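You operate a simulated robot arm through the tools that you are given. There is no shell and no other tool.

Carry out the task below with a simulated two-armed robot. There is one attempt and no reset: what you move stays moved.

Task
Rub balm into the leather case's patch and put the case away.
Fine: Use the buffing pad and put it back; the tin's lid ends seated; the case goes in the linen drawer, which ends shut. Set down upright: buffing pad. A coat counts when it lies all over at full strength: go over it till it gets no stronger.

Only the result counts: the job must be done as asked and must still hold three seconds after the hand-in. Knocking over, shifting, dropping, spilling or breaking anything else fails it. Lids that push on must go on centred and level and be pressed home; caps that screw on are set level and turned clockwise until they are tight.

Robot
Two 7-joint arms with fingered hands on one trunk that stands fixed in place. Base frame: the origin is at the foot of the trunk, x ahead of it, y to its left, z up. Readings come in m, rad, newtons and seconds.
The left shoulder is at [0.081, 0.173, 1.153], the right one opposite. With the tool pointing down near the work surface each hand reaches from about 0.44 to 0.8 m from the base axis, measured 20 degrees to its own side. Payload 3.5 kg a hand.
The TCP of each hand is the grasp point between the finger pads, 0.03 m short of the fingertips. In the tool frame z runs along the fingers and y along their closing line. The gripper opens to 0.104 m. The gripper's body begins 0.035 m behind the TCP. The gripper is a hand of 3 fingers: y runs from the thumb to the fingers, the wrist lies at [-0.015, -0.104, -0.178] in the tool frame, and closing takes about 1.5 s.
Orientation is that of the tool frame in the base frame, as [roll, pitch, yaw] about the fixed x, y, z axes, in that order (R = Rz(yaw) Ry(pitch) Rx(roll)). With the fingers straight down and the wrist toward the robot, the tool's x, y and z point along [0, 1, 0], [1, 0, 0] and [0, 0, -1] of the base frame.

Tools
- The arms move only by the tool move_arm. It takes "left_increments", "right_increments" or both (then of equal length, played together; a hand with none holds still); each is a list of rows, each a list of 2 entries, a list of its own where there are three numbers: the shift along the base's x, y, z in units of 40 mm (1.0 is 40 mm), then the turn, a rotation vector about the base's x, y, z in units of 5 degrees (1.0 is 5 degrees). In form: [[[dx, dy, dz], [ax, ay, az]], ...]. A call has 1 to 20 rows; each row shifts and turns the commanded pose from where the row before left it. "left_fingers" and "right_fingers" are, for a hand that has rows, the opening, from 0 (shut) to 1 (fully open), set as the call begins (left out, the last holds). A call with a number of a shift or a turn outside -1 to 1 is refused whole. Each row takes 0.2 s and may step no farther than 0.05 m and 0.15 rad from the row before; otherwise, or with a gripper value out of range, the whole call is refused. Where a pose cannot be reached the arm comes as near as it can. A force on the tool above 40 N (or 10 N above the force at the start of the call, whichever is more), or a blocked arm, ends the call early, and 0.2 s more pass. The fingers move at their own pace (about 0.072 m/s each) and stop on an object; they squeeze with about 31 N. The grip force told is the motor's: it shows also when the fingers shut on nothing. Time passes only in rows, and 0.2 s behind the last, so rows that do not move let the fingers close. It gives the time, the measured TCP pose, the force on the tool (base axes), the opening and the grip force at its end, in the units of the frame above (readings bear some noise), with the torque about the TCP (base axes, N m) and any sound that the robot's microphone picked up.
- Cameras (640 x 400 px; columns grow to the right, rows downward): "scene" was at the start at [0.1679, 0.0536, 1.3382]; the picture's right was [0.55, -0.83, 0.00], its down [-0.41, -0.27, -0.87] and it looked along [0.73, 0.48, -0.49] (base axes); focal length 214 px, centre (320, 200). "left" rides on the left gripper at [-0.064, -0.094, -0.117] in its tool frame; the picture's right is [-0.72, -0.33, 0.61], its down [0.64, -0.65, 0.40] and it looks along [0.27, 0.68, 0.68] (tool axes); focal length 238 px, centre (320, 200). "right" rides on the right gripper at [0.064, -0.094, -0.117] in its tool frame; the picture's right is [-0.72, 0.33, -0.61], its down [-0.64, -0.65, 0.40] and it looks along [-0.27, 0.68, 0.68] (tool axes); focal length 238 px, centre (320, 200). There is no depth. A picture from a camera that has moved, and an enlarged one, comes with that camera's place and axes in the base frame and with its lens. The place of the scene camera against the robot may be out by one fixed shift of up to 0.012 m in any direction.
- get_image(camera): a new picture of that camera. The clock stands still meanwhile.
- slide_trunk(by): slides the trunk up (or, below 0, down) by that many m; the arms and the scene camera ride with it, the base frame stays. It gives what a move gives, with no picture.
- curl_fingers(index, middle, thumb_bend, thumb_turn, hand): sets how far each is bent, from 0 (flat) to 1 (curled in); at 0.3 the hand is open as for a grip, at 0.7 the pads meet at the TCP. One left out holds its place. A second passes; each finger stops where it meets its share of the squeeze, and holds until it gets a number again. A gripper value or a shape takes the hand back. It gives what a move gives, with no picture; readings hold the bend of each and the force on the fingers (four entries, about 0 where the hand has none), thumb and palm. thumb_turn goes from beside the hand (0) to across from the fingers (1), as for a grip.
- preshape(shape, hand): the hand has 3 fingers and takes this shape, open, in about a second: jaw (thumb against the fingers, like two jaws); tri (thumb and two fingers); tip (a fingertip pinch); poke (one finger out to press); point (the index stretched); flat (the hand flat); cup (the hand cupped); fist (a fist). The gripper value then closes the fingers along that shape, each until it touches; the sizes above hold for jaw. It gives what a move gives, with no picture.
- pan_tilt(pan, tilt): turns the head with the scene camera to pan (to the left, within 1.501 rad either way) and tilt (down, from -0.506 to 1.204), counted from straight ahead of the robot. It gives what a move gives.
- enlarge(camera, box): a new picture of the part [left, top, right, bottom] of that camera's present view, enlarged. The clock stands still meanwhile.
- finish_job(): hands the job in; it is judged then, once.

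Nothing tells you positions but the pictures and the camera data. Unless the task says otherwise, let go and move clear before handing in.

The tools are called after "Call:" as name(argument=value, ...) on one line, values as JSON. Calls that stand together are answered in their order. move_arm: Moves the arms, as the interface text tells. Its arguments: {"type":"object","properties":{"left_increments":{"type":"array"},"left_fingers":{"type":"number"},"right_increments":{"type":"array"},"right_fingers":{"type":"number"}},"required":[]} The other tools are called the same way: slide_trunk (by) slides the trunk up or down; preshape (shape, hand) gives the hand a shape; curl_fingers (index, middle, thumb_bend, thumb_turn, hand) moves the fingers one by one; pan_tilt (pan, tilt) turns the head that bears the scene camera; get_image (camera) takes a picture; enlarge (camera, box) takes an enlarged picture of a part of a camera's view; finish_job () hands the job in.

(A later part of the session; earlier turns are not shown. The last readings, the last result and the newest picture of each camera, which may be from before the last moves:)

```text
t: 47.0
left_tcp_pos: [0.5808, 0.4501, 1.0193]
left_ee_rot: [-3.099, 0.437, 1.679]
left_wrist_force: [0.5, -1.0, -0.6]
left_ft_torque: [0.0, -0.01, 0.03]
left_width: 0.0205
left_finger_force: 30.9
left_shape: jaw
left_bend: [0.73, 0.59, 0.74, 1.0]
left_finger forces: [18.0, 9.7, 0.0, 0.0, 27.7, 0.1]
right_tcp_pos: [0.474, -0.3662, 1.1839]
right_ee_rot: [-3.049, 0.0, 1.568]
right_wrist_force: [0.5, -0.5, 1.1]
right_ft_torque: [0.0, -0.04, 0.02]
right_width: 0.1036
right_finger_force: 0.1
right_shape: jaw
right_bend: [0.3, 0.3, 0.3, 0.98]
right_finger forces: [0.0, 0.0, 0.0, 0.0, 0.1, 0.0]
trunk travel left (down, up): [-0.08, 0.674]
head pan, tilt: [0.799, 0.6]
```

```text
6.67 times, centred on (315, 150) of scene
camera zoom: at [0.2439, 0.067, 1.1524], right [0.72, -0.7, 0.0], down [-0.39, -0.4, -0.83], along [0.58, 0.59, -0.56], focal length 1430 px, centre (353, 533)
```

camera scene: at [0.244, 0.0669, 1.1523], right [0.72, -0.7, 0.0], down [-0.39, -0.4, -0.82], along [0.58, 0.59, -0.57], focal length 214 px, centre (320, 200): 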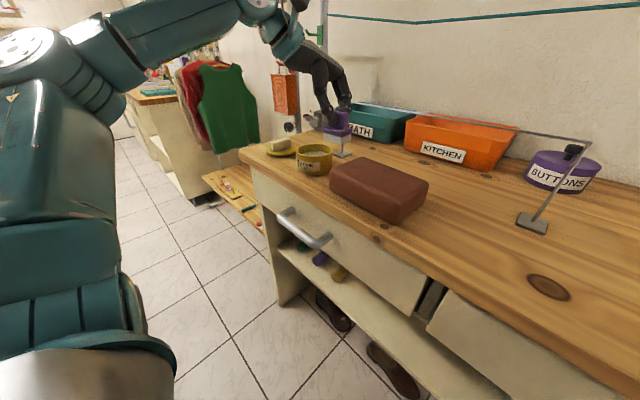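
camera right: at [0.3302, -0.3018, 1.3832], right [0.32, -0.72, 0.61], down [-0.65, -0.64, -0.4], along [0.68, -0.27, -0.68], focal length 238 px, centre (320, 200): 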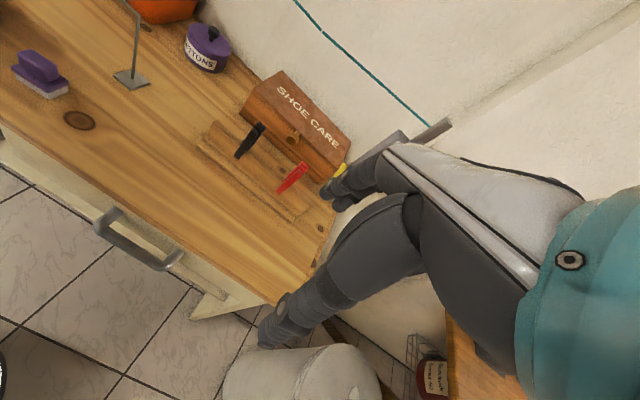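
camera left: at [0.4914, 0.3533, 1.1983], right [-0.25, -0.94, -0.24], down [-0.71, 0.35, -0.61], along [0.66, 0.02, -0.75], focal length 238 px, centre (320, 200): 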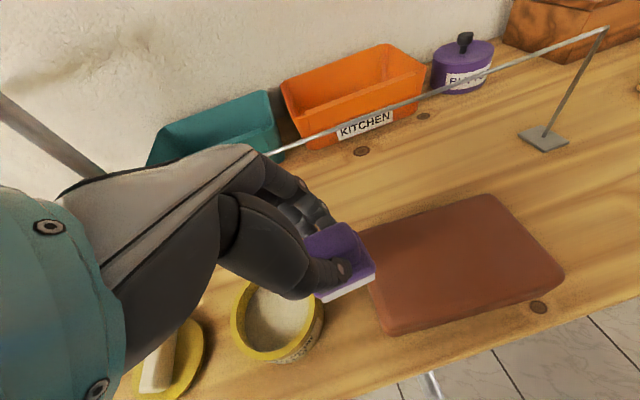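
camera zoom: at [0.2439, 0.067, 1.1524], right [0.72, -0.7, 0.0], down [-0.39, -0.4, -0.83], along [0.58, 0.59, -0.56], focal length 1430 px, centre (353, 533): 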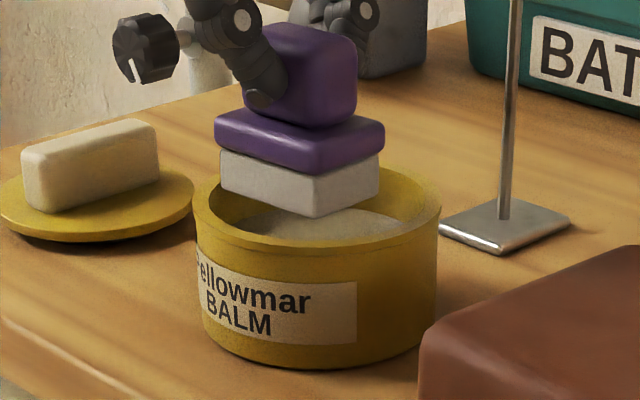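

The scene view shows the pad about 6 mm off to the near/left side of the tin's axis, so I'll shift +5 mm x, -2 mm y and lower slightly into the rim.

Call:
move_arm(left_increments=[[[0.125, -0.05, 0], [0, 0, 0]], [[0, 0, -0.28], [0, 0, 0]], [[0, 0, 0], [0, 0, 0]]])

Call:
enlarge(camera="scene", box=[285, 120, 345, 180])

Call:
enlarge(camera="left", box=[250, 190, 450, 330])

```text
t: 47.8
left_tcp_pos: [0.5881, 0.4484, 1.0082]
left_ee_rot: [-3.101, 0.438, 1.68]
left_wrist_force: [0.1, 0.3, -0.3]
left_ft_torque: [0.02, 0.01, -0.01]
left_width: 0.0204
left_finger_force: 31.0
left_shape: jaw
left_bend: [0.73, 0.59, 0.74, 1.0]
left_finger forces: [17.9, 9.7, 0.0, 0.0, 27.7, 0.0]
right_tcp_pos: [0.4726, -0.3671, 1.1837]
right_ee_rot: [-3.05, 0.001, 1.568]
right_wrist_force: [0.1, -0.4, -0.9]
right_ft_torque: [-0.02, -0.01, -0.01]
right_width: 0.1035
right_finger_force: 0.0
right_shape: jaw
right_bend: [0.3, 0.3, 0.3, 0.98]
right_finger forces: [0.0, 0.0, 0.0, 0.0, 0.0, 0.0]
trunk travel left (down, up): [-0.08, 0.674]
head pan, tilt: [0.799, 0.6]
```

```text
6.67 times, centred on (315, 150) of scene
camera zoom: at [0.2439, 0.0671, 1.1524], right [0.72, -0.7, 0.0], down [-0.39, -0.4, -0.83], along [0.58, 0.59, -0.56], focal length 1430 px, centre (353, 533)
```

zoom: 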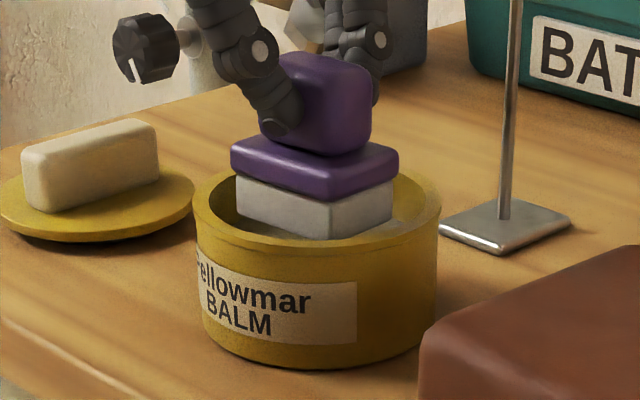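

```text
2.86 times, centred on (350, 260) of left
camera zoom: at [0.4976, 0.4331, 1.1467], right [-0.25, -0.94, -0.24], down [-0.71, 0.35, -0.61], along [0.66, 0.02, -0.75], focal length 681 px, centre (234, 29)
```

zoom: 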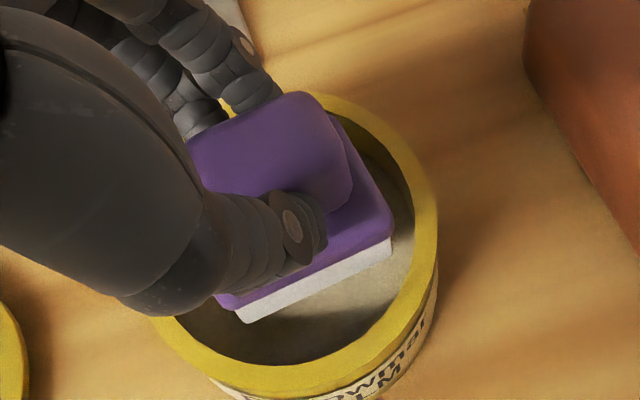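

The pad is centred in the tin within about 2 mm. Now lower in small steps, watching for contact with the balm.

Call:
move_arm(left_increments=[[[0, 0.03, -0.12], [0, 0, 0]], [[0, 0, -0.12], [0, 0, 0]], [[0, 0, 0], [0, 0, 0]]])

Call:
enlarge(camera="scene", box=[285, 120, 345, 180])

```text
t: 48.6
left_tcp_pos: [0.5875, 0.4476, 0.9994]
left_ee_rot: [-3.098, 0.438, 1.68]
left_wrist_force: [0.7, 0.4, -1.8]
left_ft_torque: [0.0, -0.03, 0.01]
left_width: 0.0201
left_finger_force: 31.2
left_shape: jaw
left_bend: [0.73, 0.59, 0.74, 1.0]
left_finger forces: [18.0, 9.8, 0.0, 0.1, 27.7, 0.0]
right_tcp_pos: [0.4744, -0.3658, 1.1831]
right_ee_rot: [-3.048, -0.001, 1.568]
right_wrist_force: [1.0, 0.1, -0.8]
right_ft_torque: [0.03, 0.0, -0.04]
right_width: 0.1036
right_finger_force: 0.1
right_shape: jaw
right_bend: [0.3, 0.3, 0.3, 0.98]
right_finger forces: [0.1, 0.0, 0.0, 0.1, 0.0, 0.0]
trunk travel left (down, up): [-0.08, 0.674]
head pan, tilt: [0.799, 0.6]
```

```text
6.67 times, centred on (315, 150) of scene
camera zoom: at [0.2439, 0.067, 1.1524], right [0.72, -0.7, 0.0], down [-0.39, -0.4, -0.83], along [0.58, 0.59, -0.56], focal length 1430 px, centre (353, 533)
```

zoom: 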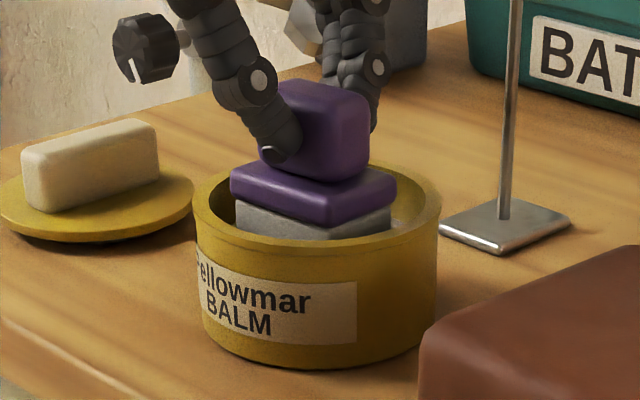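

Call:
move_arm(left_increments=[[[0, 0, -0.1], [0, 0, 0]], [[0, 0, 0], [0, 0, 0]]])

Call:
move_arm(left_increments=[[[0, 0, -0.1], [0, 0, 0]], [[0, 0, 0], [0, 0, 0]]])

```text
t: 49.2
left_tcp_pos: [0.5872, 0.4475, 0.995]
left_ee_rot: [-3.097, 0.438, 1.682]
left_wrist_force: [-0.4, 1.1, -0.9]
left_ft_torque: [-0.01, 0.02, 0.0]
left_width: 0.0204
left_finger_force: 31.4
left_shape: jaw
left_bend: [0.73, 0.59, 0.74, 1.0]
left_finger forces: [18.0, 9.7, 0.0, 0.1, 27.8, 0.1]
right_tcp_pos: [0.4741, -0.3654, 1.1826]
right_ee_rot: [-3.05, 0.0, 1.568]
right_wrist_force: [-0.3, -0.1, 0.9]
right_ft_torque: [0.0, 0.02, -0.01]
right_width: 0.1037
right_finger_force: 0.0
right_shape: jaw
right_bend: [0.3, 0.3, 0.3, 0.98]
right_finger forces: [0.0, 0.1, 0.1, 0.0, 0.0, 0.0]
trunk travel left (down, up): [-0.08, 0.674]
head pan, tilt: [0.799, 0.6]
```

```text
t: 49.8
left_tcp_pos: [0.5867, 0.4489, 0.9942]
left_ee_rot: [-3.105, 0.437, 1.677]
left_wrist_force: [-1.8, 1.7, 13.1]
left_ft_torque: [-0.07, -0.03, -0.02]
left_width: 0.021
left_finger_force: 31.0
left_shape: jaw
left_bend: [0.73, 0.59, 0.74, 1.0]
left_finger forces: [19.5, 11.0, 0.0, 0.0, 31.4, 0.0]
right_tcp_pos: [0.4725, -0.3662, 1.184]
right_ee_rot: [-3.051, -0.001, 1.57]
right_wrist_force: [0.5, 0.1, -0.2]
right_ft_torque: [-0.01, -0.04, -0.01]
right_width: 0.1034
right_finger_force: 0.1
right_shape: jaw
right_bend: [0.3, 0.3, 0.3, 0.98]
right_finger forces: [0.0, 0.0, 0.0, 0.1, 0.0, 0.0]
trunk travel left (down, up): [-0.08, 0.674]
head pan, tilt: [0.799, 0.6]
```

Contact with the balm at TCP z ≈ 0.994 (13 N). I'll dwell with tiny movements to load the felt, then lift out and look.

Call:
move_arm(left_increments=[[[0.05, 0, 0], [0, 0, 0]], [[-0.1, 0, 0], [0, 0, 0]], [[0.05, 0, 0], [0, 0, 0]], [[0, 0, 0.2], [0, 0, 0]], [[0, 0, 0.6], [0, 0, 0]], [[0, 0, 0.8], [0, 0, 0]], [[0, 0, 0.2], [0, 0, 0]]])

Call:
enlarge(camera="scene", box=[265, 80, 365, 180])

Call:
enlarge(camera="left", box=[250, 190, 450, 370])

```text
t: 51.4
left_tcp_pos: [0.5881, 0.4493, 1.0638]
left_ee_rot: [-3.098, 0.438, 1.677]
left_wrist_force: [0.3, -0.8, -1.1]
left_ft_torque: [0.01, 0.02, 0.0]
left_width: 0.0207
left_finger_force: 30.4
left_shape: jaw
left_bend: [0.73, 0.59, 0.74, 1.0]
left_finger forces: [19.7, 10.1, 0.0, 0.0, 29.9, 0.0]
right_tcp_pos: [0.4737, -0.3673, 1.1834]
right_ee_rot: [-3.049, -0.001, 1.57]
right_wrist_force: [0.3, -0.6, -0.4]
right_ft_torque: [0.02, 0.0, 0.0]
right_width: 0.1038
right_finger_force: 0.2
right_shape: jaw
right_bend: [0.3, 0.3, 0.3, 0.98]
right_finger forces: [0.0, 0.0, 0.0, 0.0, 0.0, 0.0]
trunk travel left (down, up): [-0.08, 0.674]
head pan, tilt: [0.799, 0.6]
```

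```text
4.00 times, centred on (315, 130) of scene
camera zoom: at [0.244, 0.067, 1.1523], right [0.72, -0.7, 0.0], down [-0.39, -0.4, -0.83], along [0.58, 0.59, -0.56], focal length 858 px, centre (340, 480)
```

zoom: 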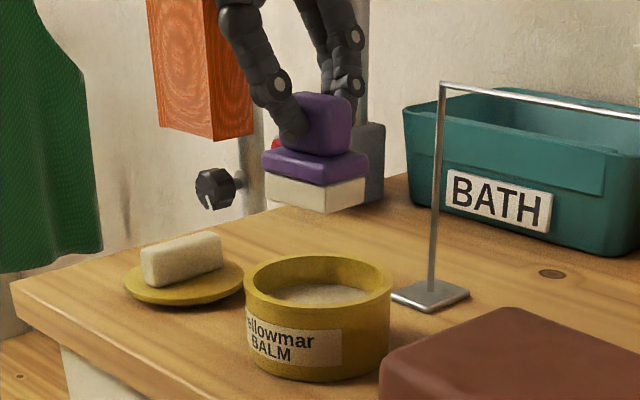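

```text
2.22 times, centred on (350, 280) of left
camera zoom: at [0.4993, 0.4349, 1.2013], right [-0.25, -0.94, -0.24], down [-0.71, 0.35, -0.61], along [0.66, 0.02, -0.75], focal length 530 px, centre (253, 22)
```

zoom: 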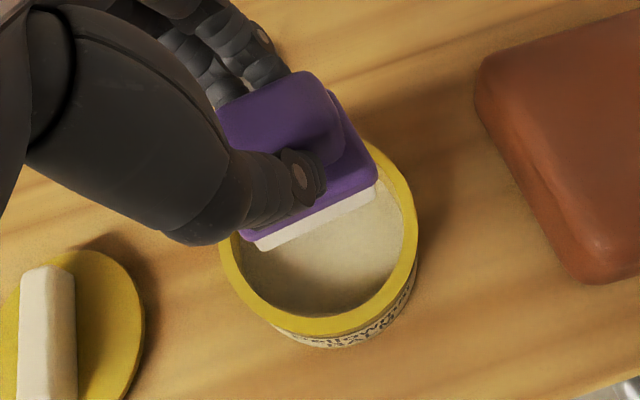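

The felt has turned creamy, so it's loaded. Now carry it over the middle of the case (centre about (0.584, 0.253)) and lower toward its top.

Call:
move_arm(left_increments=[[[-0.02, -0.9, 0], [0, 0, 0]], [[-0.02, -0.9, 0], [0, 0, 0]], [[-0.02, -0.95, 0], [0, 0, 0]], [[-0.02, -0.95, 0], [0, 0, 0]], [[-0.02, -1, 0], [0, 0, 0]], [[0, 0, -0.5], [0, 0, 0]], [[0, 0, -0.4], [0, 0, 0]], [[0, 0, 0], [0, 0, 0]]])

Call:
enlarge(camera="scene", box=[300, 90, 460, 240])

Call:
get_image(camera="left")

```text
t: 53.2
left_tcp_pos: [0.5847, 0.2634, 1.0263]
left_ee_rot: [-3.099, 0.436, 1.679]
left_wrist_force: [0.1, -0.2, 0.4]
left_ft_torque: [-0.04, -0.02, -0.05]
left_width: 0.0206
left_finger_force: 31.3
left_shape: jaw
left_bend: [0.73, 0.59, 0.74, 1.0]
left_finger forces: [19.5, 10.1, 0.0, 0.1, 29.7, 0.0]
right_tcp_pos: [0.4743, -0.3661, 1.1839]
right_ee_rot: [-3.048, 0.001, 1.569]
right_wrist_force: [-0.6, -0.2, -0.7]
right_ft_torque: [0.01, -0.02, -0.03]
right_width: 0.1036
right_finger_force: 0.0
right_shape: jaw
right_bend: [0.3, 0.3, 0.3, 0.98]
right_finger forces: [0.0, 0.1, 0.1, 0.0, 0.0, 0.0]
trunk travel left (down, up): [-0.08, 0.674]
head pan, tilt: [0.799, 0.6]
```

```text
2.67 times, centred on (380, 165) of scene
camera zoom: at [0.2439, 0.0669, 1.1524], right [0.72, -0.7, 0.0], down [-0.39, -0.4, -0.83], along [0.58, 0.59, -0.56], focal length 572 px, centre (160, 293)
```

zoom: 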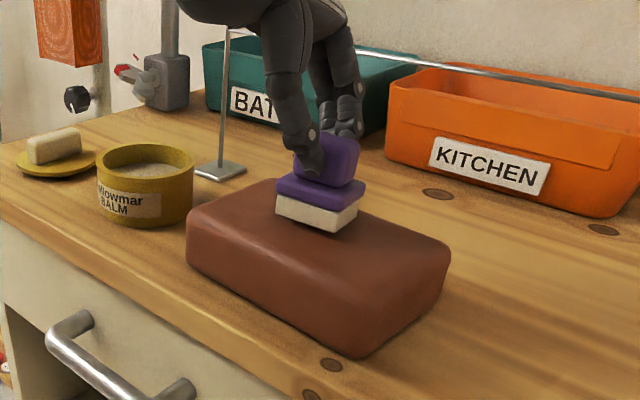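

```text
taken
camera left: at [0.4953, 0.2478, 1.1634], right [-0.25, -0.94, -0.24], down [-0.71, 0.35, -0.61], along [0.66, 0.02, -0.75], focal length 238 px, centre (320, 200)
```

left: 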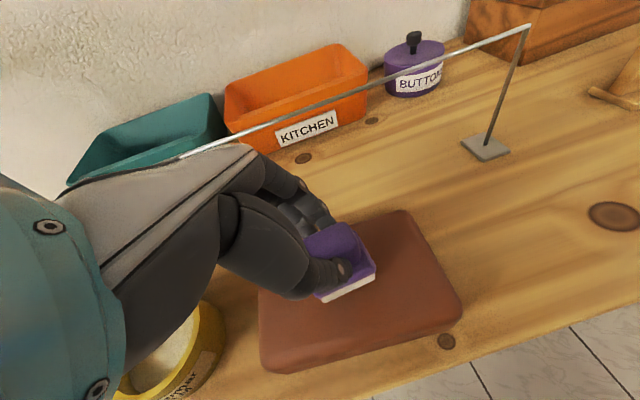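

The pad is over the case's middle. Lower in small steps until it touches.

Call:
move_arm(left_increments=[[[0, 0, -0.2], [0, 0, 0]], [[0, 0, 0], [0, 0, 0]]])

Call:
move_arm(left_increments=[[[0, 0, -0.1], [0, 0, 0]], [[0, 0, 0], [0, 0, 0]]])

```text
t: 53.8
left_tcp_pos: [0.5839, 0.2622, 1.0204]
left_ee_rot: [-3.101, 0.439, 1.679]
left_wrist_force: [-0.2, 1.0, 4.8]
left_ft_torque: [-0.03, -0.01, -0.01]
left_width: 0.0209
left_finger_force: 31.5
left_shape: jaw
left_bend: [0.73, 0.59, 0.74, 1.0]
left_finger forces: [19.4, 10.3, 0.0, 0.0, 30.5, 0.0]
right_tcp_pos: [0.4725, -0.3672, 1.1836]
right_ee_rot: [-3.05, 0.001, 1.569]
right_wrist_force: [0.0, -0.6, 0.0]
right_ft_torque: [0.01, -0.02, -0.02]
right_width: 0.1034
right_finger_force: 0.1
right_shape: jaw
right_bend: [0.3, 0.3, 0.3, 0.98]
right_finger forces: [0.0, 0.0, 0.0, 0.0, 0.0, 0.0]
trunk travel left (down, up): [-0.08, 0.674]
head pan, tilt: [0.799, 0.6]
```

```text
t: 54.4
left_tcp_pos: [0.5832, 0.2605, 1.0192]
left_ee_rot: [-3.108, 0.439, 1.676]
left_wrist_force: [1.2, 4.4, 21.7]
left_ft_torque: [-0.09, -0.15, 0.03]
left_width: 0.0213
left_finger_force: 31.4
left_shape: jaw
left_bend: [0.73, 0.59, 0.74, 1.0]
left_finger forces: [21.7, 12.6, 0.1, 0.0, 31.7, 0.0]
right_tcp_pos: [0.4711, -0.3674, 1.1844]
right_ee_rot: [-3.052, -0.001, 1.568]
right_wrist_force: [0.0, 0.2, -0.9]
right_ft_torque: [0.04, 0.02, -0.02]
right_width: 0.1035
right_finger_force: 0.0
right_shape: jaw
right_bend: [0.3, 0.3, 0.3, 0.98]
right_finger forces: [0.1, 0.0, 0.0, 0.1, 0.1, 0.0]
trunk travel left (down, up): [-0.08, 0.674]
head pan, tilt: [0.799, 0.6]
```

Contact at TCP z ≈ 1.0195 (case top ≈ 0.955). I'll ease off to about 6–8 N and make a short stroke, then look at what it leaves.

Call:
move_arm(left_increments=[[[0, 0, 0.09], [0, 0, 0]], [[0, 0.25, 0], [0, 0, 0]], [[0, 0.25, 0], [0, 0, 0]], [[0, -0.25, 0], [0, 0, 0]], [[0, -0.25, 0], [0, 0, 0]], [[0, -0.25, 0], [0, 0, 0]], [[0, -0.25, 0], [0, 0, 0]]])

Call:
enlarge(camera="scene", box=[300, 90, 460, 240])

Call:
enlarge(camera="left", box=[230, 190, 480, 390])

```text
t: 56.0
left_tcp_pos: [0.582, 0.2425, 1.0186]
left_ee_rot: [-3.098, 0.436, 1.679]
left_wrist_force: [-0.3, 3.1, 7.6]
left_ft_torque: [-0.01, -0.12, 0.03]
left_width: 0.0211
left_finger_force: 30.8
left_shape: jaw
left_bend: [0.73, 0.59, 0.74, 1.0]
left_finger forces: [20.8, 11.4, 0.0, 0.0, 31.5, 0.0]
right_tcp_pos: [0.474, -0.3673, 1.1842]
right_ee_rot: [-3.049, 0.001, 1.569]
right_wrist_force: [-0.5, 0.0, -1.1]
right_ft_torque: [-0.02, 0.0, 0.01]
right_width: 0.1036
right_finger_force: 0.0
right_shape: jaw
right_bend: [0.3, 0.3, 0.3, 0.98]
right_finger forces: [0.0, 0.0, 0.1, 0.1, 0.0, 0.0]
trunk travel left (down, up): [-0.08, 0.674]
head pan, tilt: [0.799, 0.6]
```

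```text
2.67 times, centred on (380, 165) of scene
camera zoom: at [0.2433, 0.0671, 1.1525], right [0.72, -0.7, 0.0], down [-0.39, -0.41, -0.83], along [0.58, 0.59, -0.56], focal length 572 px, centre (160, 293)
```

zoom: 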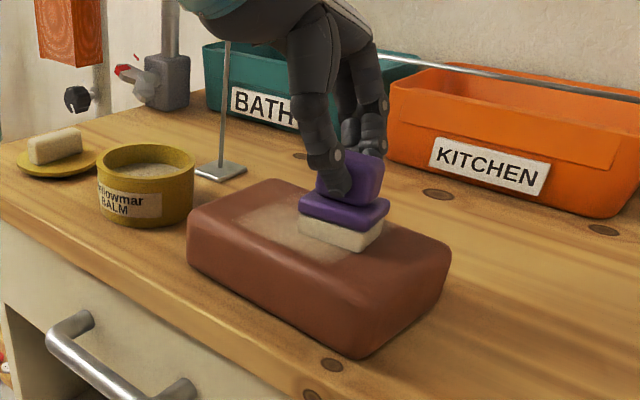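

```text
2.00 times, centred on (355, 290) of left
camera zoom: at [0.4931, 0.2272, 1.1563], right [-0.25, -0.94, -0.24], down [-0.71, 0.35, -0.61], along [0.66, 0.01, -0.75], focal length 477 px, centre (250, 20)
```

zoom: 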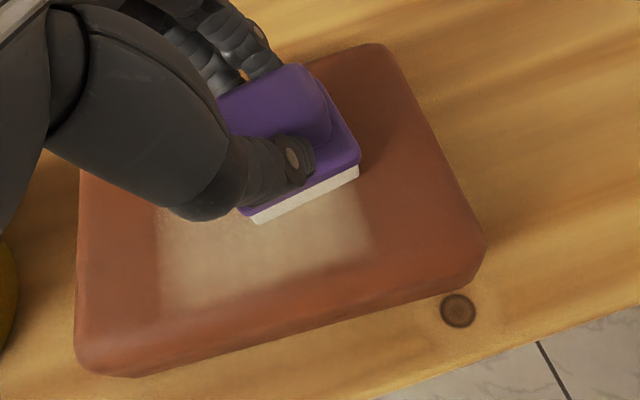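

The balm shows up as a pale area. I'll lift the pad away to see how the coat and the patch lie.

Call:
move_arm(left_increments=[[[0, 0, 0.5], [0, 0, 0]], [[0, -0.5, 0.8], [0, 0, 0]], [[0, -0.9, 0.3], [0, 0, 0]], [[0, -0.9, 0], [0, 0, 0]]])

Call:
enlarge(camera="scene", box=[310, 140, 440, 230])

Call:
get_image(camera="left")

```text
t: 57.0
left_tcp_pos: [0.5828, 0.1479, 1.0832]
left_ee_rot: [-3.097, 0.437, 1.68]
left_wrist_force: [0.0, -0.1, -0.7]
left_ft_torque: [0.0, 0.02, 0.0]
left_width: 0.0211
left_finger_force: 31.3
left_shape: jaw
left_bend: [0.73, 0.59, 0.74, 1.0]
left_finger forces: [19.9, 10.4, 0.1, 0.0, 30.2, 0.0]
right_tcp_pos: [0.4735, -0.3675, 1.1834]
right_ee_rot: [-3.05, -0.001, 1.57]
right_wrist_force: [-0.5, -0.2, 0.4]
right_ft_torque: [-0.01, -0.03, 0.01]
right_width: 0.1038
right_finger_force: 0.0
right_shape: jaw
right_bend: [0.3, 0.3, 0.3, 0.98]
right_finger forces: [0.0, 0.0, 0.1, 0.0, 0.0, 0.0]
trunk travel left (down, up): [-0.08, 0.674]
head pan, tilt: [0.799, 0.6]
```

```text
4.44 times, centred on (375, 185) of scene
camera zoom: at [0.244, 0.0668, 1.1523], right [0.72, -0.7, 0.0], down [-0.39, -0.4, -0.83], along [0.58, 0.59, -0.56], focal length 953 px, centre (76, 267)
```

zoom: 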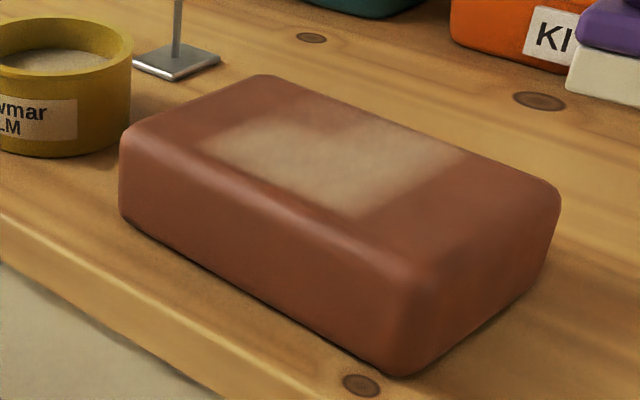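

```text
taken
camera left: at [0.4941, 0.1338, 1.2205], right [-0.25, -0.94, -0.24], down [-0.71, 0.35, -0.61], along [0.66, 0.02, -0.76], focal length 238 px, centre (320, 200)
```

left: 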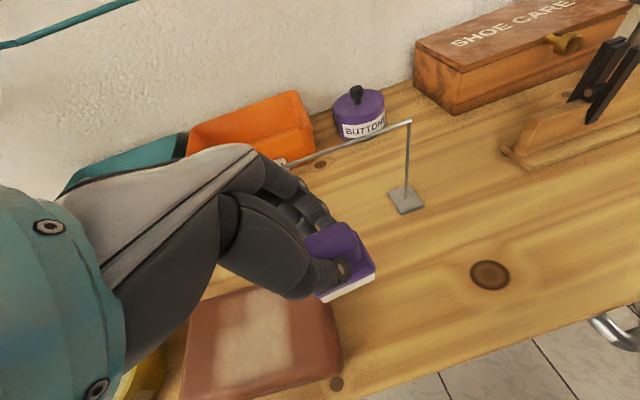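

The coat covers part of the top so far, paler in places. I'll swing the pad to the left side, from where the hand camera sees the whole case top.

Call:
move_arm(left_increments=[[[0, 0.95, 0], [0, 0, 0]], [[0, 0.95, 0], [0, 0, 0]], [[0, 0.95, 0], [0, 0, 0]], [[0, 0.95, 0], [0, 0, 0]], [[0, 0.95, 0], [0, 0, 0]], [[0, 0.95, 0], [0, 0, 0]], [[0, 0.5, 0], [0, 0, 0]]])

Call:
get_image(camera="left")

Call:
enlarge(camera="left", box=[360, 180, 580, 340])

```text
t: 58.6
left_tcp_pos: [0.5845, 0.3979, 1.0835]
left_ee_rot: [-3.098, 0.436, 1.679]
left_wrist_force: [0.6, 0.8, -1.2]
left_ft_torque: [0.04, -0.01, 0.02]
left_width: 0.0211
left_finger_force: 31.1
left_shape: jaw
left_bend: [0.73, 0.59, 0.74, 1.0]
left_finger forces: [19.6, 10.1, 0.0, 0.0, 29.8, 0.0]
right_tcp_pos: [0.4742, -0.3651, 1.1831]
right_ee_rot: [-3.048, -0.001, 1.568]
right_wrist_force: [0.0, -0.7, 0.4]
right_ft_torque: [-0.02, 0.02, -0.01]
right_width: 0.1036
right_finger_force: 0.0
right_shape: jaw
right_bend: [0.3, 0.3, 0.3, 0.98]
right_finger forces: [0.1, 0.1, 0.0, 0.0, 0.0, 0.0]
trunk travel left (down, up): [-0.08, 0.674]
head pan, tilt: [0.799, 0.6]
```

```text
taken
camera left: at [0.4944, 0.3834, 1.2215], right [-0.25, -0.94, -0.24], down [-0.71, 0.35, -0.61], along [0.66, 0.02, -0.75], focal length 238 px, centre (320, 200)
```

left: 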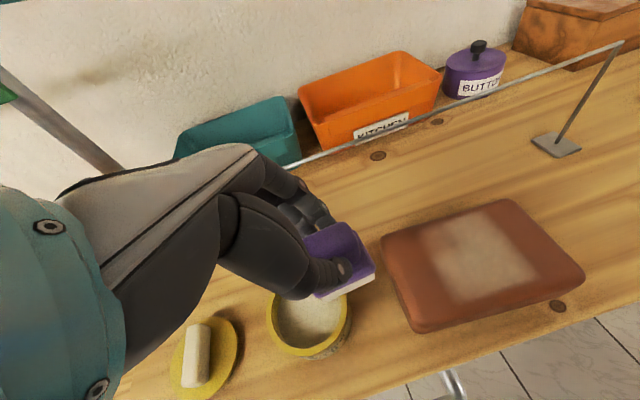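

```text
2.50 times, centred on (470, 260) of left
camera zoom: at [0.4944, 0.3834, 1.2215], right [-0.25, -0.94, -0.24], down [-0.71, 0.35, -0.61], along [0.66, 0.02, -0.75], focal length 596 px, centre (-55, 50)
```

zoom: 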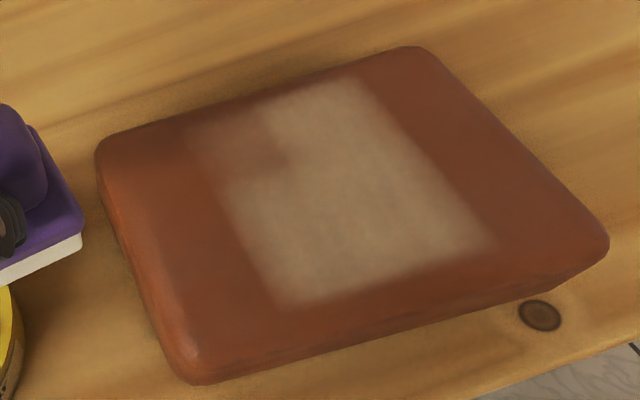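

The patch shows clearly now: about 85 × 80 mm centred near (0.582, 0.254), with its far-left quarter weaker. I'll go back down at the far-left and raster the whole patch.

Call:
move_arm(left_increments=[[[0.15, -0.9, -0.32], [0, 0, 0]], [[0.15, -0.9, -0.32], [0, 0, 0]], [[0.15, -0.9, -0.32], [0, 0, 0]], [[0, 0, -0.35], [0, 0, 0]], [[0, 0, -0.25], [0, 0, 0]], [[0, 0, 0], [0, 0, 0]]])

```text
t: 60.0
left_tcp_pos: [0.6014, 0.2878, 1.0206]
left_ee_rot: [-3.097, 0.437, 1.68]
left_wrist_force: [-0.2, 0.3, -0.8]
left_ft_torque: [-0.01, 0.01, 0.02]
left_width: 0.0211
left_finger_force: 30.8
left_shape: jaw
left_bend: [0.73, 0.59, 0.74, 1.0]
left_finger forces: [19.5, 10.0, 0.0, 0.0, 29.4, 0.0]
right_tcp_pos: [0.4746, -0.3663, 1.1826]
right_ee_rot: [-3.048, 0.002, 1.57]
right_wrist_force: [-0.1, -0.1, 0.0]
right_ft_torque: [0.01, 0.02, 0.0]
right_width: 0.1036
right_finger_force: 0.1
right_shape: jaw
right_bend: [0.3, 0.3, 0.3, 0.98]
right_finger forces: [0.1, 0.0, 0.1, 0.0, 0.0, 0.0]
trunk travel left (down, up): [-0.08, 0.674]
head pan, tilt: [0.799, 0.6]
```

Call:
move_arm(left_increments=[[[0, 0, -0.08], [0, 0, 0]], [[0, -0.3, 0], [0, 0, 0]], [[0, -0.3, 0], [0, 0, 0]], [[0, -0.3, 0], [0, 0, 0]], [[0, -0.3, 0], [0, 0, 0]], [[0, -0.3, 0], [0, 0, 0]], [[-0.46, 0, 0], [0, 0, 0]], [[0, 0.3, 0], [0, 0, 0]], [[0, 0.3, 0], [0, 0, 0]], [[0, 0.3, 0], [0, 0, 0]], [[0, 0.3, 0], [0, 0, 0]], [[0, 0.3, 0], [0, 0, 0]], [[-0.46, 0, 0], [0, 0, 0]], [[0, -0.3, 0], [0, 0, 0]], [[0, -0.3, 0], [0, 0, 0]], [[0, -0.3, 0], [0, 0, 0]], [[0, -0.3, 0], [0, 0, 0]], [[0, -0.3, 0], [0, 0, 0]]])

Call:
enlarge(camera="scene", box=[300, 90, 460, 240])

```text
t: 63.8
left_tcp_pos: [0.5641, 0.2296, 1.0186]
left_ee_rot: [-3.1, 0.438, 1.679]
left_wrist_force: [0.1, 5.6, 13.7]
left_ft_torque: [0.01, -0.12, 0.03]
left_width: 0.0216
left_finger_force: 30.4
left_shape: jaw
left_bend: [0.73, 0.59, 0.74, 1.0]
left_finger forces: [20.9, 11.5, 0.0, 0.0, 31.3, 0.0]
right_tcp_pos: [0.4727, -0.3665, 1.1841]
right_ee_rot: [-3.053, -0.001, 1.568]
right_wrist_force: [-0.4, -0.4, 0.0]
right_ft_torque: [0.01, 0.0, -0.02]
right_width: 0.1036
right_finger_force: 0.0
right_shape: jaw
right_bend: [0.3, 0.3, 0.3, 0.98]
right_finger forces: [0.0, 0.0, 0.0, 0.0, 0.0, 0.0]
trunk travel left (down, up): [-0.08, 0.674]
head pan, tilt: [0.799, 0.6]
```

```text
2.67 times, centred on (380, 165) of scene
camera zoom: at [0.2429, 0.0672, 1.1526], right [0.72, -0.7, 0.0], down [-0.39, -0.41, -0.83], along [0.58, 0.59, -0.56], focal length 572 px, centre (160, 293)
```

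zoom: 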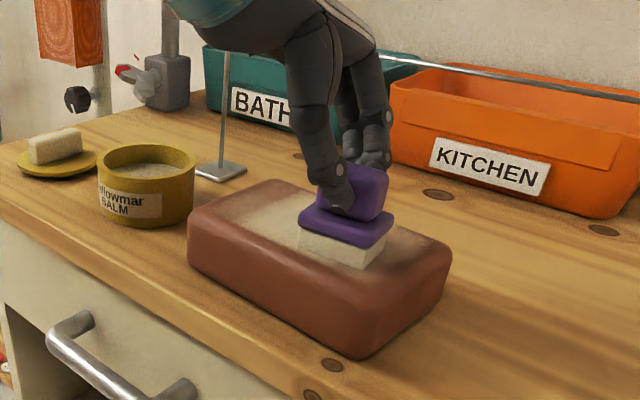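

Call:
move_arm(left_increments=[[[0, 0, 0.7], [0, 0, 0]], [[0.1, 0.5, 0.8], [0, 0, 0]], [[0.1, 0.95, 0.1], [0, 0, 0]], [[0.1, 0.95, 0], [0, 0, 0]], [[0.1, 0.95, 0], [0, 0, 0]], [[0.1, 0.9, 0], [0, 0, 0]], [[0, 0, 0], [0, 0, 0]]])

Call:
enlarge(camera="left", box=[360, 180, 580, 340])

Call:
enlarge(camera="scene", box=[310, 140, 440, 230])

```text
t: 65.4
left_tcp_pos: [0.5844, 0.399, 1.0823]
left_ee_rot: [-3.099, 0.436, 1.678]
left_wrist_force: [1.0, 0.0, -1.7]
left_ft_torque: [0.01, -0.02, 0.02]
left_width: 0.0213
left_finger_force: 31.4
left_shape: jaw
left_bend: [0.73, 0.59, 0.74, 1.0]
left_finger forces: [19.5, 10.1, 0.0, 0.1, 29.4, 0.1]
right_tcp_pos: [0.4727, -0.3661, 1.1838]
right_ee_rot: [-3.048, 0.001, 1.57]
right_wrist_force: [-0.1, 0.3, -0.5]
right_ft_torque: [0.0, 0.01, -0.01]
right_width: 0.1036
right_finger_force: 0.0
right_shape: jaw
right_bend: [0.3, 0.3, 0.3, 0.98]
right_finger forces: [0.0, 0.1, 0.0, 0.1, 0.0, 0.1]
trunk travel left (down, up): [-0.08, 0.674]
head pan, tilt: [0.799, 0.6]
```

```text
2.50 times, centred on (470, 260) of left
camera zoom: at [0.4948, 0.3854, 1.2193], right [-0.25, -0.94, -0.24], down [-0.71, 0.35, -0.61], along [0.66, 0.01, -0.75], focal length 596 px, centre (-55, 50)
```

zoom: 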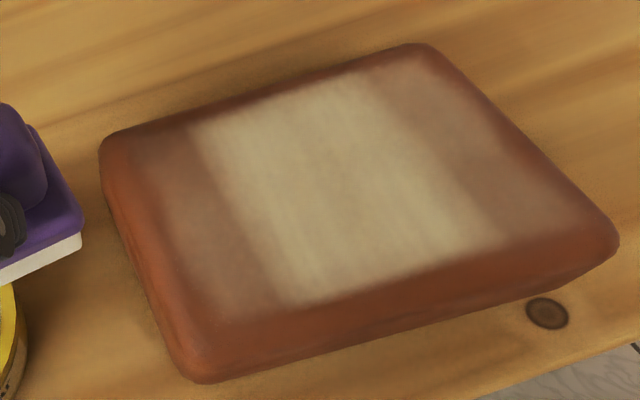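

```text
4.44 times, centred on (375, 185) of scene
camera zoom: at [0.2439, 0.0671, 1.1524], right [0.72, -0.7, 0.0], down [-0.39, -0.4, -0.83], along [0.58, 0.59, -0.56], focal length 953 px, centre (76, 267)
```

zoom: 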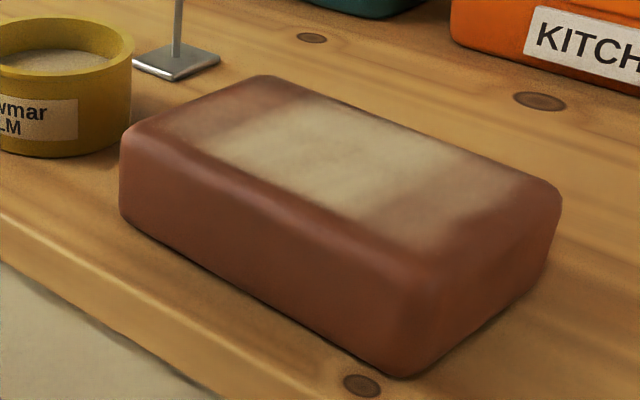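

Going over it strengthens the middle, and the coat now shows the patch spanning nearly the whole top (y ≈ 0.18–0.32, x ≈ 0.54–0.62); the side bands are weaker. I'll re-dip the pad at the same spot in the tin and go over it all, wider.

Call:
move_arm(left_increments=[[[0.03, 0.62, 0], [0, 0, 0]], [[0.03, 0.62, 0], [0, 0, 0]], [[0, 0, 0], [0, 0, 0]]])

Call:
enlarge(camera="left", box=[250, 190, 450, 370])

Call:
enlarge(camera="scene", box=[265, 80, 365, 180])

```text
t: 66.2
left_tcp_pos: [0.5861, 0.4483, 1.0802]
left_ee_rot: [-3.099, 0.439, 1.678]
left_wrist_force: [0.0, -0.1, -1.0]
left_ft_torque: [0.0, 0.0, 0.0]
left_width: 0.0212
left_finger_force: 31.3
left_shape: jaw
left_bend: [0.73, 0.59, 0.74, 1.0]
left_finger forces: [19.4, 10.0, 0.1, 0.0, 29.3, 0.0]
right_tcp_pos: [0.4742, -0.3654, 1.1816]
right_ee_rot: [-3.051, 0.0, 1.568]
right_wrist_force: [-0.7, 0.2, 0.5]
right_ft_torque: [-0.02, 0.0, 0.02]
right_width: 0.1034
right_finger_force: 0.1
right_shape: jaw
right_bend: [0.3, 0.3, 0.3, 0.98]
right_finger forces: [0.1, 0.0, 0.1, 0.0, 0.0, 0.1]
trunk travel left (down, up): [-0.08, 0.674]
head pan, tilt: [0.799, 0.6]
```

```text
2.22 times, centred on (350, 280) of left
camera zoom: at [0.4965, 0.434, 1.2187], right [-0.25, -0.94, -0.24], down [-0.71, 0.35, -0.61], along [0.66, 0.01, -0.75], focal length 530 px, centre (253, 22)
```

zoom: 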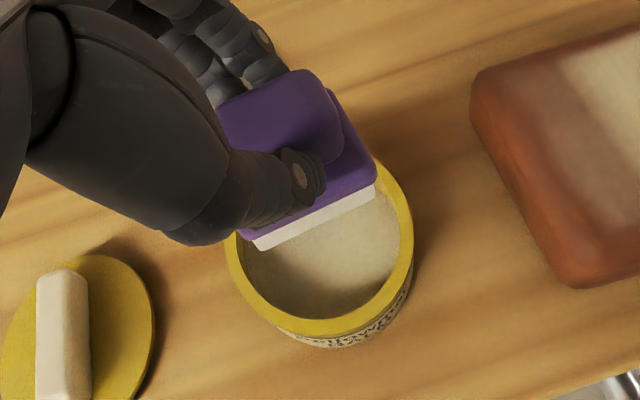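

```text
4.00 times, centred on (315, 130) of scene
camera zoom: at [0.2439, 0.067, 1.1524], right [0.72, -0.7, 0.0], down [-0.39, -0.4, -0.83], along [0.58, 0.59, -0.56], focal length 858 px, centre (340, 480)
```

zoom: 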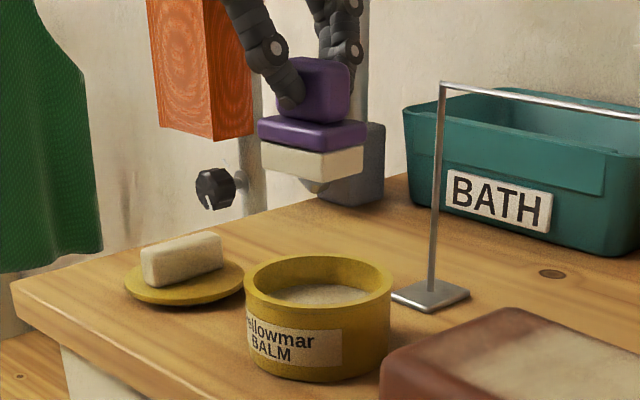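

Call:
move_arm(left_increments=[[[0.03, 0, -0.8], [0, 0, 0]], [[0, 0, -0.8], [0, 0, 0]], [[0, 0, -0.35], [0, 0, 0]], [[0, 0, 0], [0, 0, 0]]])

Call:
enlarge(camera="scene", box=[285, 120, 345, 180])

```text
t: 67.2
left_tcp_pos: [0.5897, 0.4482, 1.0034]
left_ee_rot: [-3.1, 0.434, 1.68]
left_wrist_force: [1.3, 0.3, -0.6]
left_ft_torque: [0.0, 0.0, -0.01]
left_width: 0.0212
left_finger_force: 30.8
left_shape: jaw
left_bend: [0.73, 0.59, 0.74, 1.0]
left_finger forces: [19.3, 10.0, 0.1, 0.0, 29.2, 0.0]
right_tcp_pos: [0.4733, -0.3663, 1.1832]
right_ee_rot: [-3.049, 0.0, 1.569]
right_wrist_force: [0.1, -0.6, -1.1]
right_ft_torque: [0.02, -0.01, -0.02]
right_width: 0.1037
right_finger_force: 0.2
right_shape: jaw
right_bend: [0.3, 0.3, 0.3, 0.98]
right_finger forces: [0.0, 0.1, 0.0, 0.1, 0.1, 0.0]
trunk travel left (down, up): [-0.08, 0.674]
head pan, tilt: [0.799, 0.6]
```

```text
6.67 times, centred on (315, 150) of scene
camera zoom: at [0.2439, 0.067, 1.1524], right [0.72, -0.7, 0.0], down [-0.39, -0.4, -0.83], along [0.58, 0.59, -0.56], focal length 1430 px, centre (353, 533)
```

zoom: 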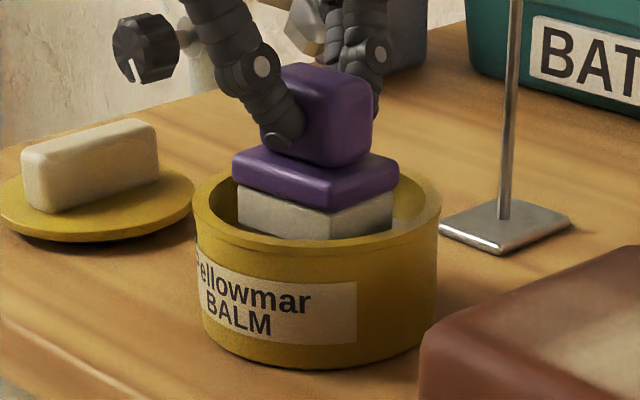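

Call:
move_arm(left_increments=[[[0, 0, -0.1], [0, 0, 0]], [[0, 0, -0.1], [0, 0, 0]], [[0, 0, -0.08], [0, 0, 0]], [[0, 0, 0], [0, 0, 0]], [[0, 0, 0], [0, 0, 0]]])

```text
t: 68.4
left_tcp_pos: [0.5878, 0.4489, 0.9938]
left_ee_rot: [-3.101, 0.437, 1.68]
left_wrist_force: [-2.2, 1.7, 8.0]
left_ft_torque: [-0.05, -0.03, 0.0]
left_width: 0.0212
left_finger_force: 30.7
left_shape: jaw
left_bend: [0.73, 0.59, 0.74, 1.0]
left_finger forces: [19.2, 10.3, 0.0, 0.0, 30.6, 0.0]
right_tcp_pos: [0.4722, -0.367, 1.183]
right_ee_rot: [-3.049, -0.001, 1.568]
right_wrist_force: [0.7, -0.3, 0.6]
right_ft_torque: [0.02, 0.0, 0.01]
right_width: 0.1036
right_finger_force: 0.1
right_shape: jaw
right_bend: [0.3, 0.3, 0.3, 0.98]
right_finger forces: [0.0, 0.0, 0.0, 0.0, 0.1, 0.1]
trunk travel left (down, up): [-0.08, 0.674]
head pan, tilt: [0.799, 0.6]
```

Dipped at 8 N. Now up and over to the far-left end of the patch.

Call:
move_arm(left_increments=[[[0, 0, 0.3], [0, 0, 0]], [[0, 0, 0.7], [0, 0, 0]], [[0, 0, 0.75], [0, 0, 0]], [[0.1, -0.9, 0], [0, 0, 0]], [[0.1, -0.9, 0], [0, 0, 0]], [[0.1, -0.9, 0], [0, 0, 0]], [[0.05, -0.67, 0], [0, 0, 0]], [[0, 0, -0.6], [0, 0, 0]], [[0, 0, -0.48], [0, 0, 0]], [[0, 0, 0], [0, 0, 0]]])

```text
t: 70.6
left_tcp_pos: [0.6026, 0.3125, 1.0217]
left_ee_rot: [-3.099, 0.434, 1.678]
left_wrist_force: [-0.3, 0.8, -1.3]
left_ft_torque: [0.0, -0.03, 0.01]
left_width: 0.0212
left_finger_force: 30.7
left_shape: jaw
left_bend: [0.73, 0.59, 0.75, 1.0]
left_finger forces: [19.0, 10.0, 0.0, 0.1, 28.9, 0.0]
right_tcp_pos: [0.4725, -0.3665, 1.1828]
right_ee_rot: [-3.05, 0.0, 1.57]
right_wrist_force: [-0.2, 0.4, -0.3]
right_ft_torque: [-0.01, -0.01, 0.02]
right_width: 0.1033
right_finger_force: 0.1
right_shape: jaw
right_bend: [0.3, 0.3, 0.3, 0.98]
right_finger forces: [0.0, 0.1, 0.1, 0.0, 0.1, 0.1]
trunk travel left (down, up): [-0.08, 0.674]
head pan, tilt: [0.799, 0.6]
```

Call:
move_arm(left_increments=[[[0, 0, -0.1], [0, 0, 0]], [[0, -0.35, 0], [0, 0, 0]], [[0, -0.35, 0], [0, 0, 0]], [[0, -0.35, 0], [0, 0, 0]], [[0, -0.35, 0], [0, 0, 0]], [[0, -0.35, 0], [0, 0, 0]], [[0, -0.35, 0], [0, 0, 0]], [[0, -0.35, 0], [0, 0, 0]], [[0, -0.35, 0], [0, 0, 0]], [[-0.46, 0, 0], [0, 0, 0]], [[0, 0.35, 0], [0, 0, 0]], [[0, 0.35, 0], [0, 0, 0]], [[0, 0.35, 0], [0, 0, 0]], [[0, 0.35, 0], [0, 0, 0]], [[0, 0.35, 0], [0, 0, 0]], [[0, 0.35, 0], [0, 0, 0]], [[0, 0.35, 0], [0, 0, 0]], [[0, 0.35, 0], [0, 0, 0]]])

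Call:
enlarge(camera="scene", box=[300, 90, 460, 240])

```text
t: 74.4
left_tcp_pos: [0.5816, 0.3111, 1.0159]
left_ee_rot: [-3.104, 0.439, 1.676]
left_wrist_force: [-0.1, -8.6, 20.2]
left_ft_torque: [-0.35, -0.23, -0.02]
left_width: 0.0222
left_finger_force: 30.9
left_shape: jaw
left_bend: [0.73, 0.59, 0.75, 1.0]
left_finger forces: [20.4, 12.0, 0.1, 0.1, 32.4, 0.0]
right_tcp_pos: [0.4721, -0.3683, 1.1831]
right_ee_rot: [-3.05, -0.002, 1.569]
right_wrist_force: [1.1, 0.1, -0.3]
right_ft_torque: [-0.03, 0.03, 0.01]
right_width: 0.1035
right_finger_force: 0.0
right_shape: jaw
right_bend: [0.3, 0.3, 0.3, 0.98]
right_finger forces: [0.0, 0.0, 0.1, 0.1, 0.0, 0.0]
trunk travel left (down, up): [-0.08, 0.674]
head pan, tilt: [0.799, 0.6]
```

```text
2.67 times, centred on (380, 165) of scene
camera zoom: at [0.2423, 0.0654, 1.1529], right [0.72, -0.7, 0.0], down [-0.39, -0.4, -0.83], along [0.58, 0.59, -0.56], focal length 572 px, centre (160, 293)
```

zoom: 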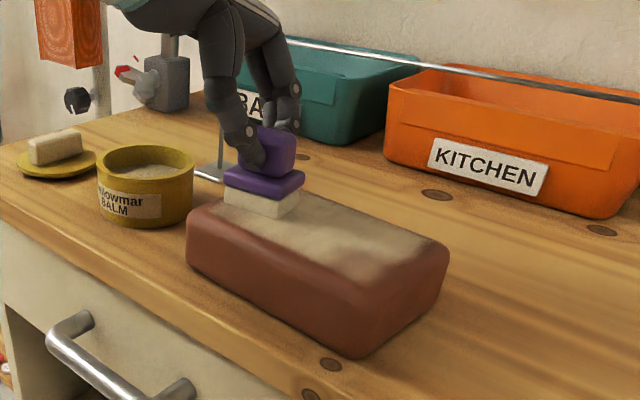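

Pressing a bit hard now (20 N); I'll ease off 2.5 mm and run the nearest line.

Call:
move_arm(left_increments=[[[0, 0, 0.07], [0, 0, 0]], [[-0.46, 0, 0], [0, 0, 0]], [[0, -0.35, 0], [0, 0, 0]], [[0, -0.35, 0], [0, 0, 0]], [[0, -0.35, 0], [0, 0, 0]], [[0, -0.35, 0], [0, 0, 0]], [[0, -0.35, 0], [0, 0, 0]], [[0, -0.35, 0], [0, 0, 0]], [[0, -0.35, 0], [0, 0, 0]], [[0, -0.35, 0], [0, 0, 0]]])

Call:
enlarge(camera="scene", box=[300, 90, 460, 240])

```text
t: 76.6
left_tcp_pos: [0.5638, 0.2022, 1.0175]
left_ee_rot: [-3.101, 0.435, 1.677]
left_wrist_force: [-0.3, 2.3, 2.3]
left_ft_torque: [0.0, -0.07, 0.05]
left_width: 0.0215
left_finger_force: 31.0
left_shape: jaw
left_bend: [0.73, 0.59, 0.75, 1.0]
left_finger forces: [20.6, 10.5, 0.0, 0.0, 30.8, 0.0]
right_tcp_pos: [0.4739, -0.367, 1.1842]
right_ee_rot: [-3.048, 0.0, 1.569]
right_wrist_force: [-0.7, -0.4, 0.5]
right_ft_torque: [0.07, 0.01, 0.02]
right_width: 0.1036
right_finger_force: 0.0
right_shape: jaw
right_bend: [0.3, 0.3, 0.3, 0.98]
right_finger forces: [0.0, 0.1, 0.0, 0.0, 0.0, 0.1]
trunk travel left (down, up): [-0.08, 0.674]
head pan, tilt: [0.799, 0.6]
```

```text
2.67 times, centred on (380, 165) of scene
camera zoom: at [0.2436, 0.067, 1.1524], right [0.72, -0.7, 0.0], down [-0.39, -0.4, -0.83], along [0.58, 0.59, -0.56], focal length 572 px, centre (160, 293)
```

zoom: 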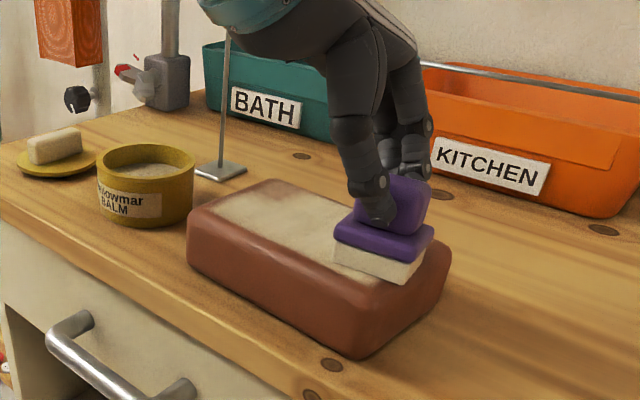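

Call:
move_arm(left_increments=[[[0, 0.35, 0], [0, 0, 0]], [[0, 0.35, 0], [0, 0, 0]], [[0, 0.35, 0], [0, 0, 0]], [[0, 0.35, 0], [0, 0, 0]], [[0, 0.35, 0], [0, 0, 0]], [[0, 0.35, 0], [0, 0, 0]], [[0, 0.35, 0], [0, 0, 0]], [[0, 0.35, 0], [0, 0, 0]], [[0, 0, 0.8], [0, 0, 0]], [[0.25, 0.5, 0.8], [0, 0, 0]], [[0.25, 0.8, 0.1], [0, 0, 0]], [[0, 0.9, 0], [0, 0, 0]], [[0, 0, 0], [0, 0, 0]]])

Call:
enlarge(camera="left", box=[360, 180, 580, 340])

Call:
enlarge(camera="scene", box=[270, 70, 440, 230])

```text
t: 79.4
left_tcp_pos: [0.5852, 0.4026, 1.0836]
left_ee_rot: [-3.097, 0.438, 1.677]
left_wrist_force: [0.0, 0.1, -0.6]
left_ft_torque: [-0.01, 0.03, -0.03]
left_width: 0.0215
left_finger_force: 30.9
left_shape: jaw
left_bend: [0.73, 0.59, 0.75, 1.0]
left_finger forces: [19.4, 10.2, 0.1, 0.0, 29.4, 0.0]
right_tcp_pos: [0.4727, -0.367, 1.1841]
right_ee_rot: [-3.049, -0.001, 1.57]
right_wrist_force: [-1.1, -0.4, 0.4]
right_ft_torque: [0.0, -0.01, 0.03]
right_width: 0.1035
right_finger_force: 0.1
right_shape: jaw
right_bend: [0.3, 0.3, 0.3, 0.98]
right_finger forces: [0.0, 0.0, 0.1, 0.0, 0.0, 0.0]
trunk travel left (down, up): [-0.08, 0.674]
head pan, tilt: [0.799, 0.6]
```

```text
2.50 times, centred on (470, 260) of left
camera zoom: at [0.4961, 0.388, 1.2217], right [-0.25, -0.94, -0.24], down [-0.71, 0.35, -0.61], along [0.66, 0.01, -0.75], focal length 596 px, centre (-55, 50)
```

zoom: 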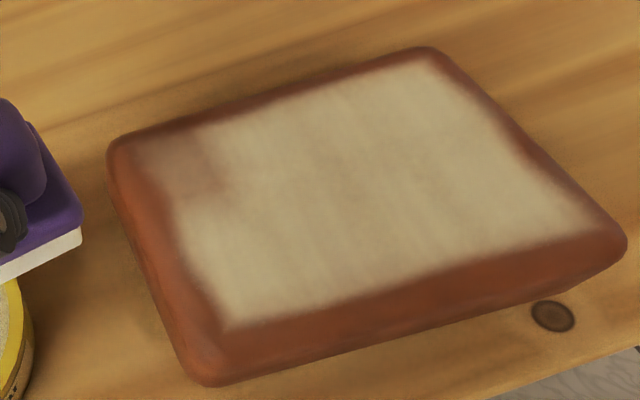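

```text
2.50 times, centred on (355, 150) of scene
camera zoom: at [0.2439, 0.0671, 1.1524], right [0.72, -0.7, 0.0], down [-0.39, -0.4, -0.83], along [0.58, 0.59, -0.56], focal length 536 px, centre (232, 325)
```

zoom: 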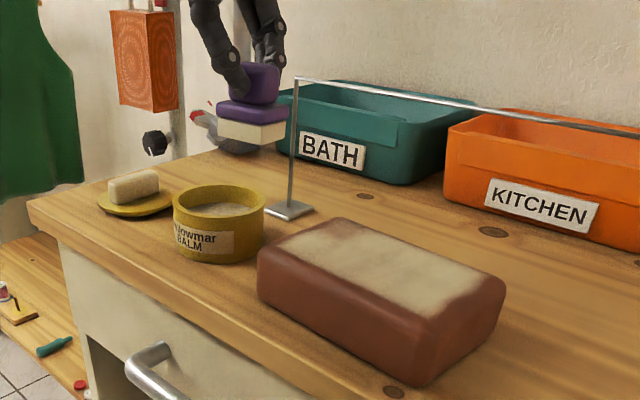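

Nearly complete: only the far-left corner is weaker. I'll go rub that corner specifically (pad centre about (0.607, 0.31)).

Call:
move_arm(left_increments=[[[0.28, -0.9, 0], [0, 0, 0]], [[0.28, -0.9, 0], [0, 0, 0]], [[0, -0.3, -0.8], [0, 0, 0]], [[0, 0, -0.75], [0, 0, 0]], [[0, 0, -0.12], [0, 0, 0]], [[0, 0, 0], [0, 0, 0]]])

```text
t: 80.8
left_tcp_pos: [0.6085, 0.3161, 1.0181]
left_ee_rot: [-3.097, 0.439, 1.68]
left_wrist_force: [0.5, -1.0, 0.5]
left_ft_torque: [-0.03, 0.0, -0.02]
left_width: 0.0214
left_finger_force: 30.9
left_shape: jaw
left_bend: [0.73, 0.59, 0.75, 1.0]
left_finger forces: [19.3, 10.2, 0.1, 0.1, 29.7, 0.0]
right_tcp_pos: [0.4732, -0.3673, 1.1836]
right_ee_rot: [-3.048, 0.001, 1.568]
right_wrist_force: [-0.6, -0.5, 0.1]
right_ft_torque: [0.0, -0.01, 0.04]
right_width: 0.1035
right_finger_force: 0.1
right_shape: jaw
right_bend: [0.3, 0.3, 0.3, 0.98]
right_finger forces: [0.0, 0.0, 0.0, 0.1, 0.0, 0.1]
trunk travel left (down, up): [-0.08, 0.674]
head pan, tilt: [0.799, 0.6]
```

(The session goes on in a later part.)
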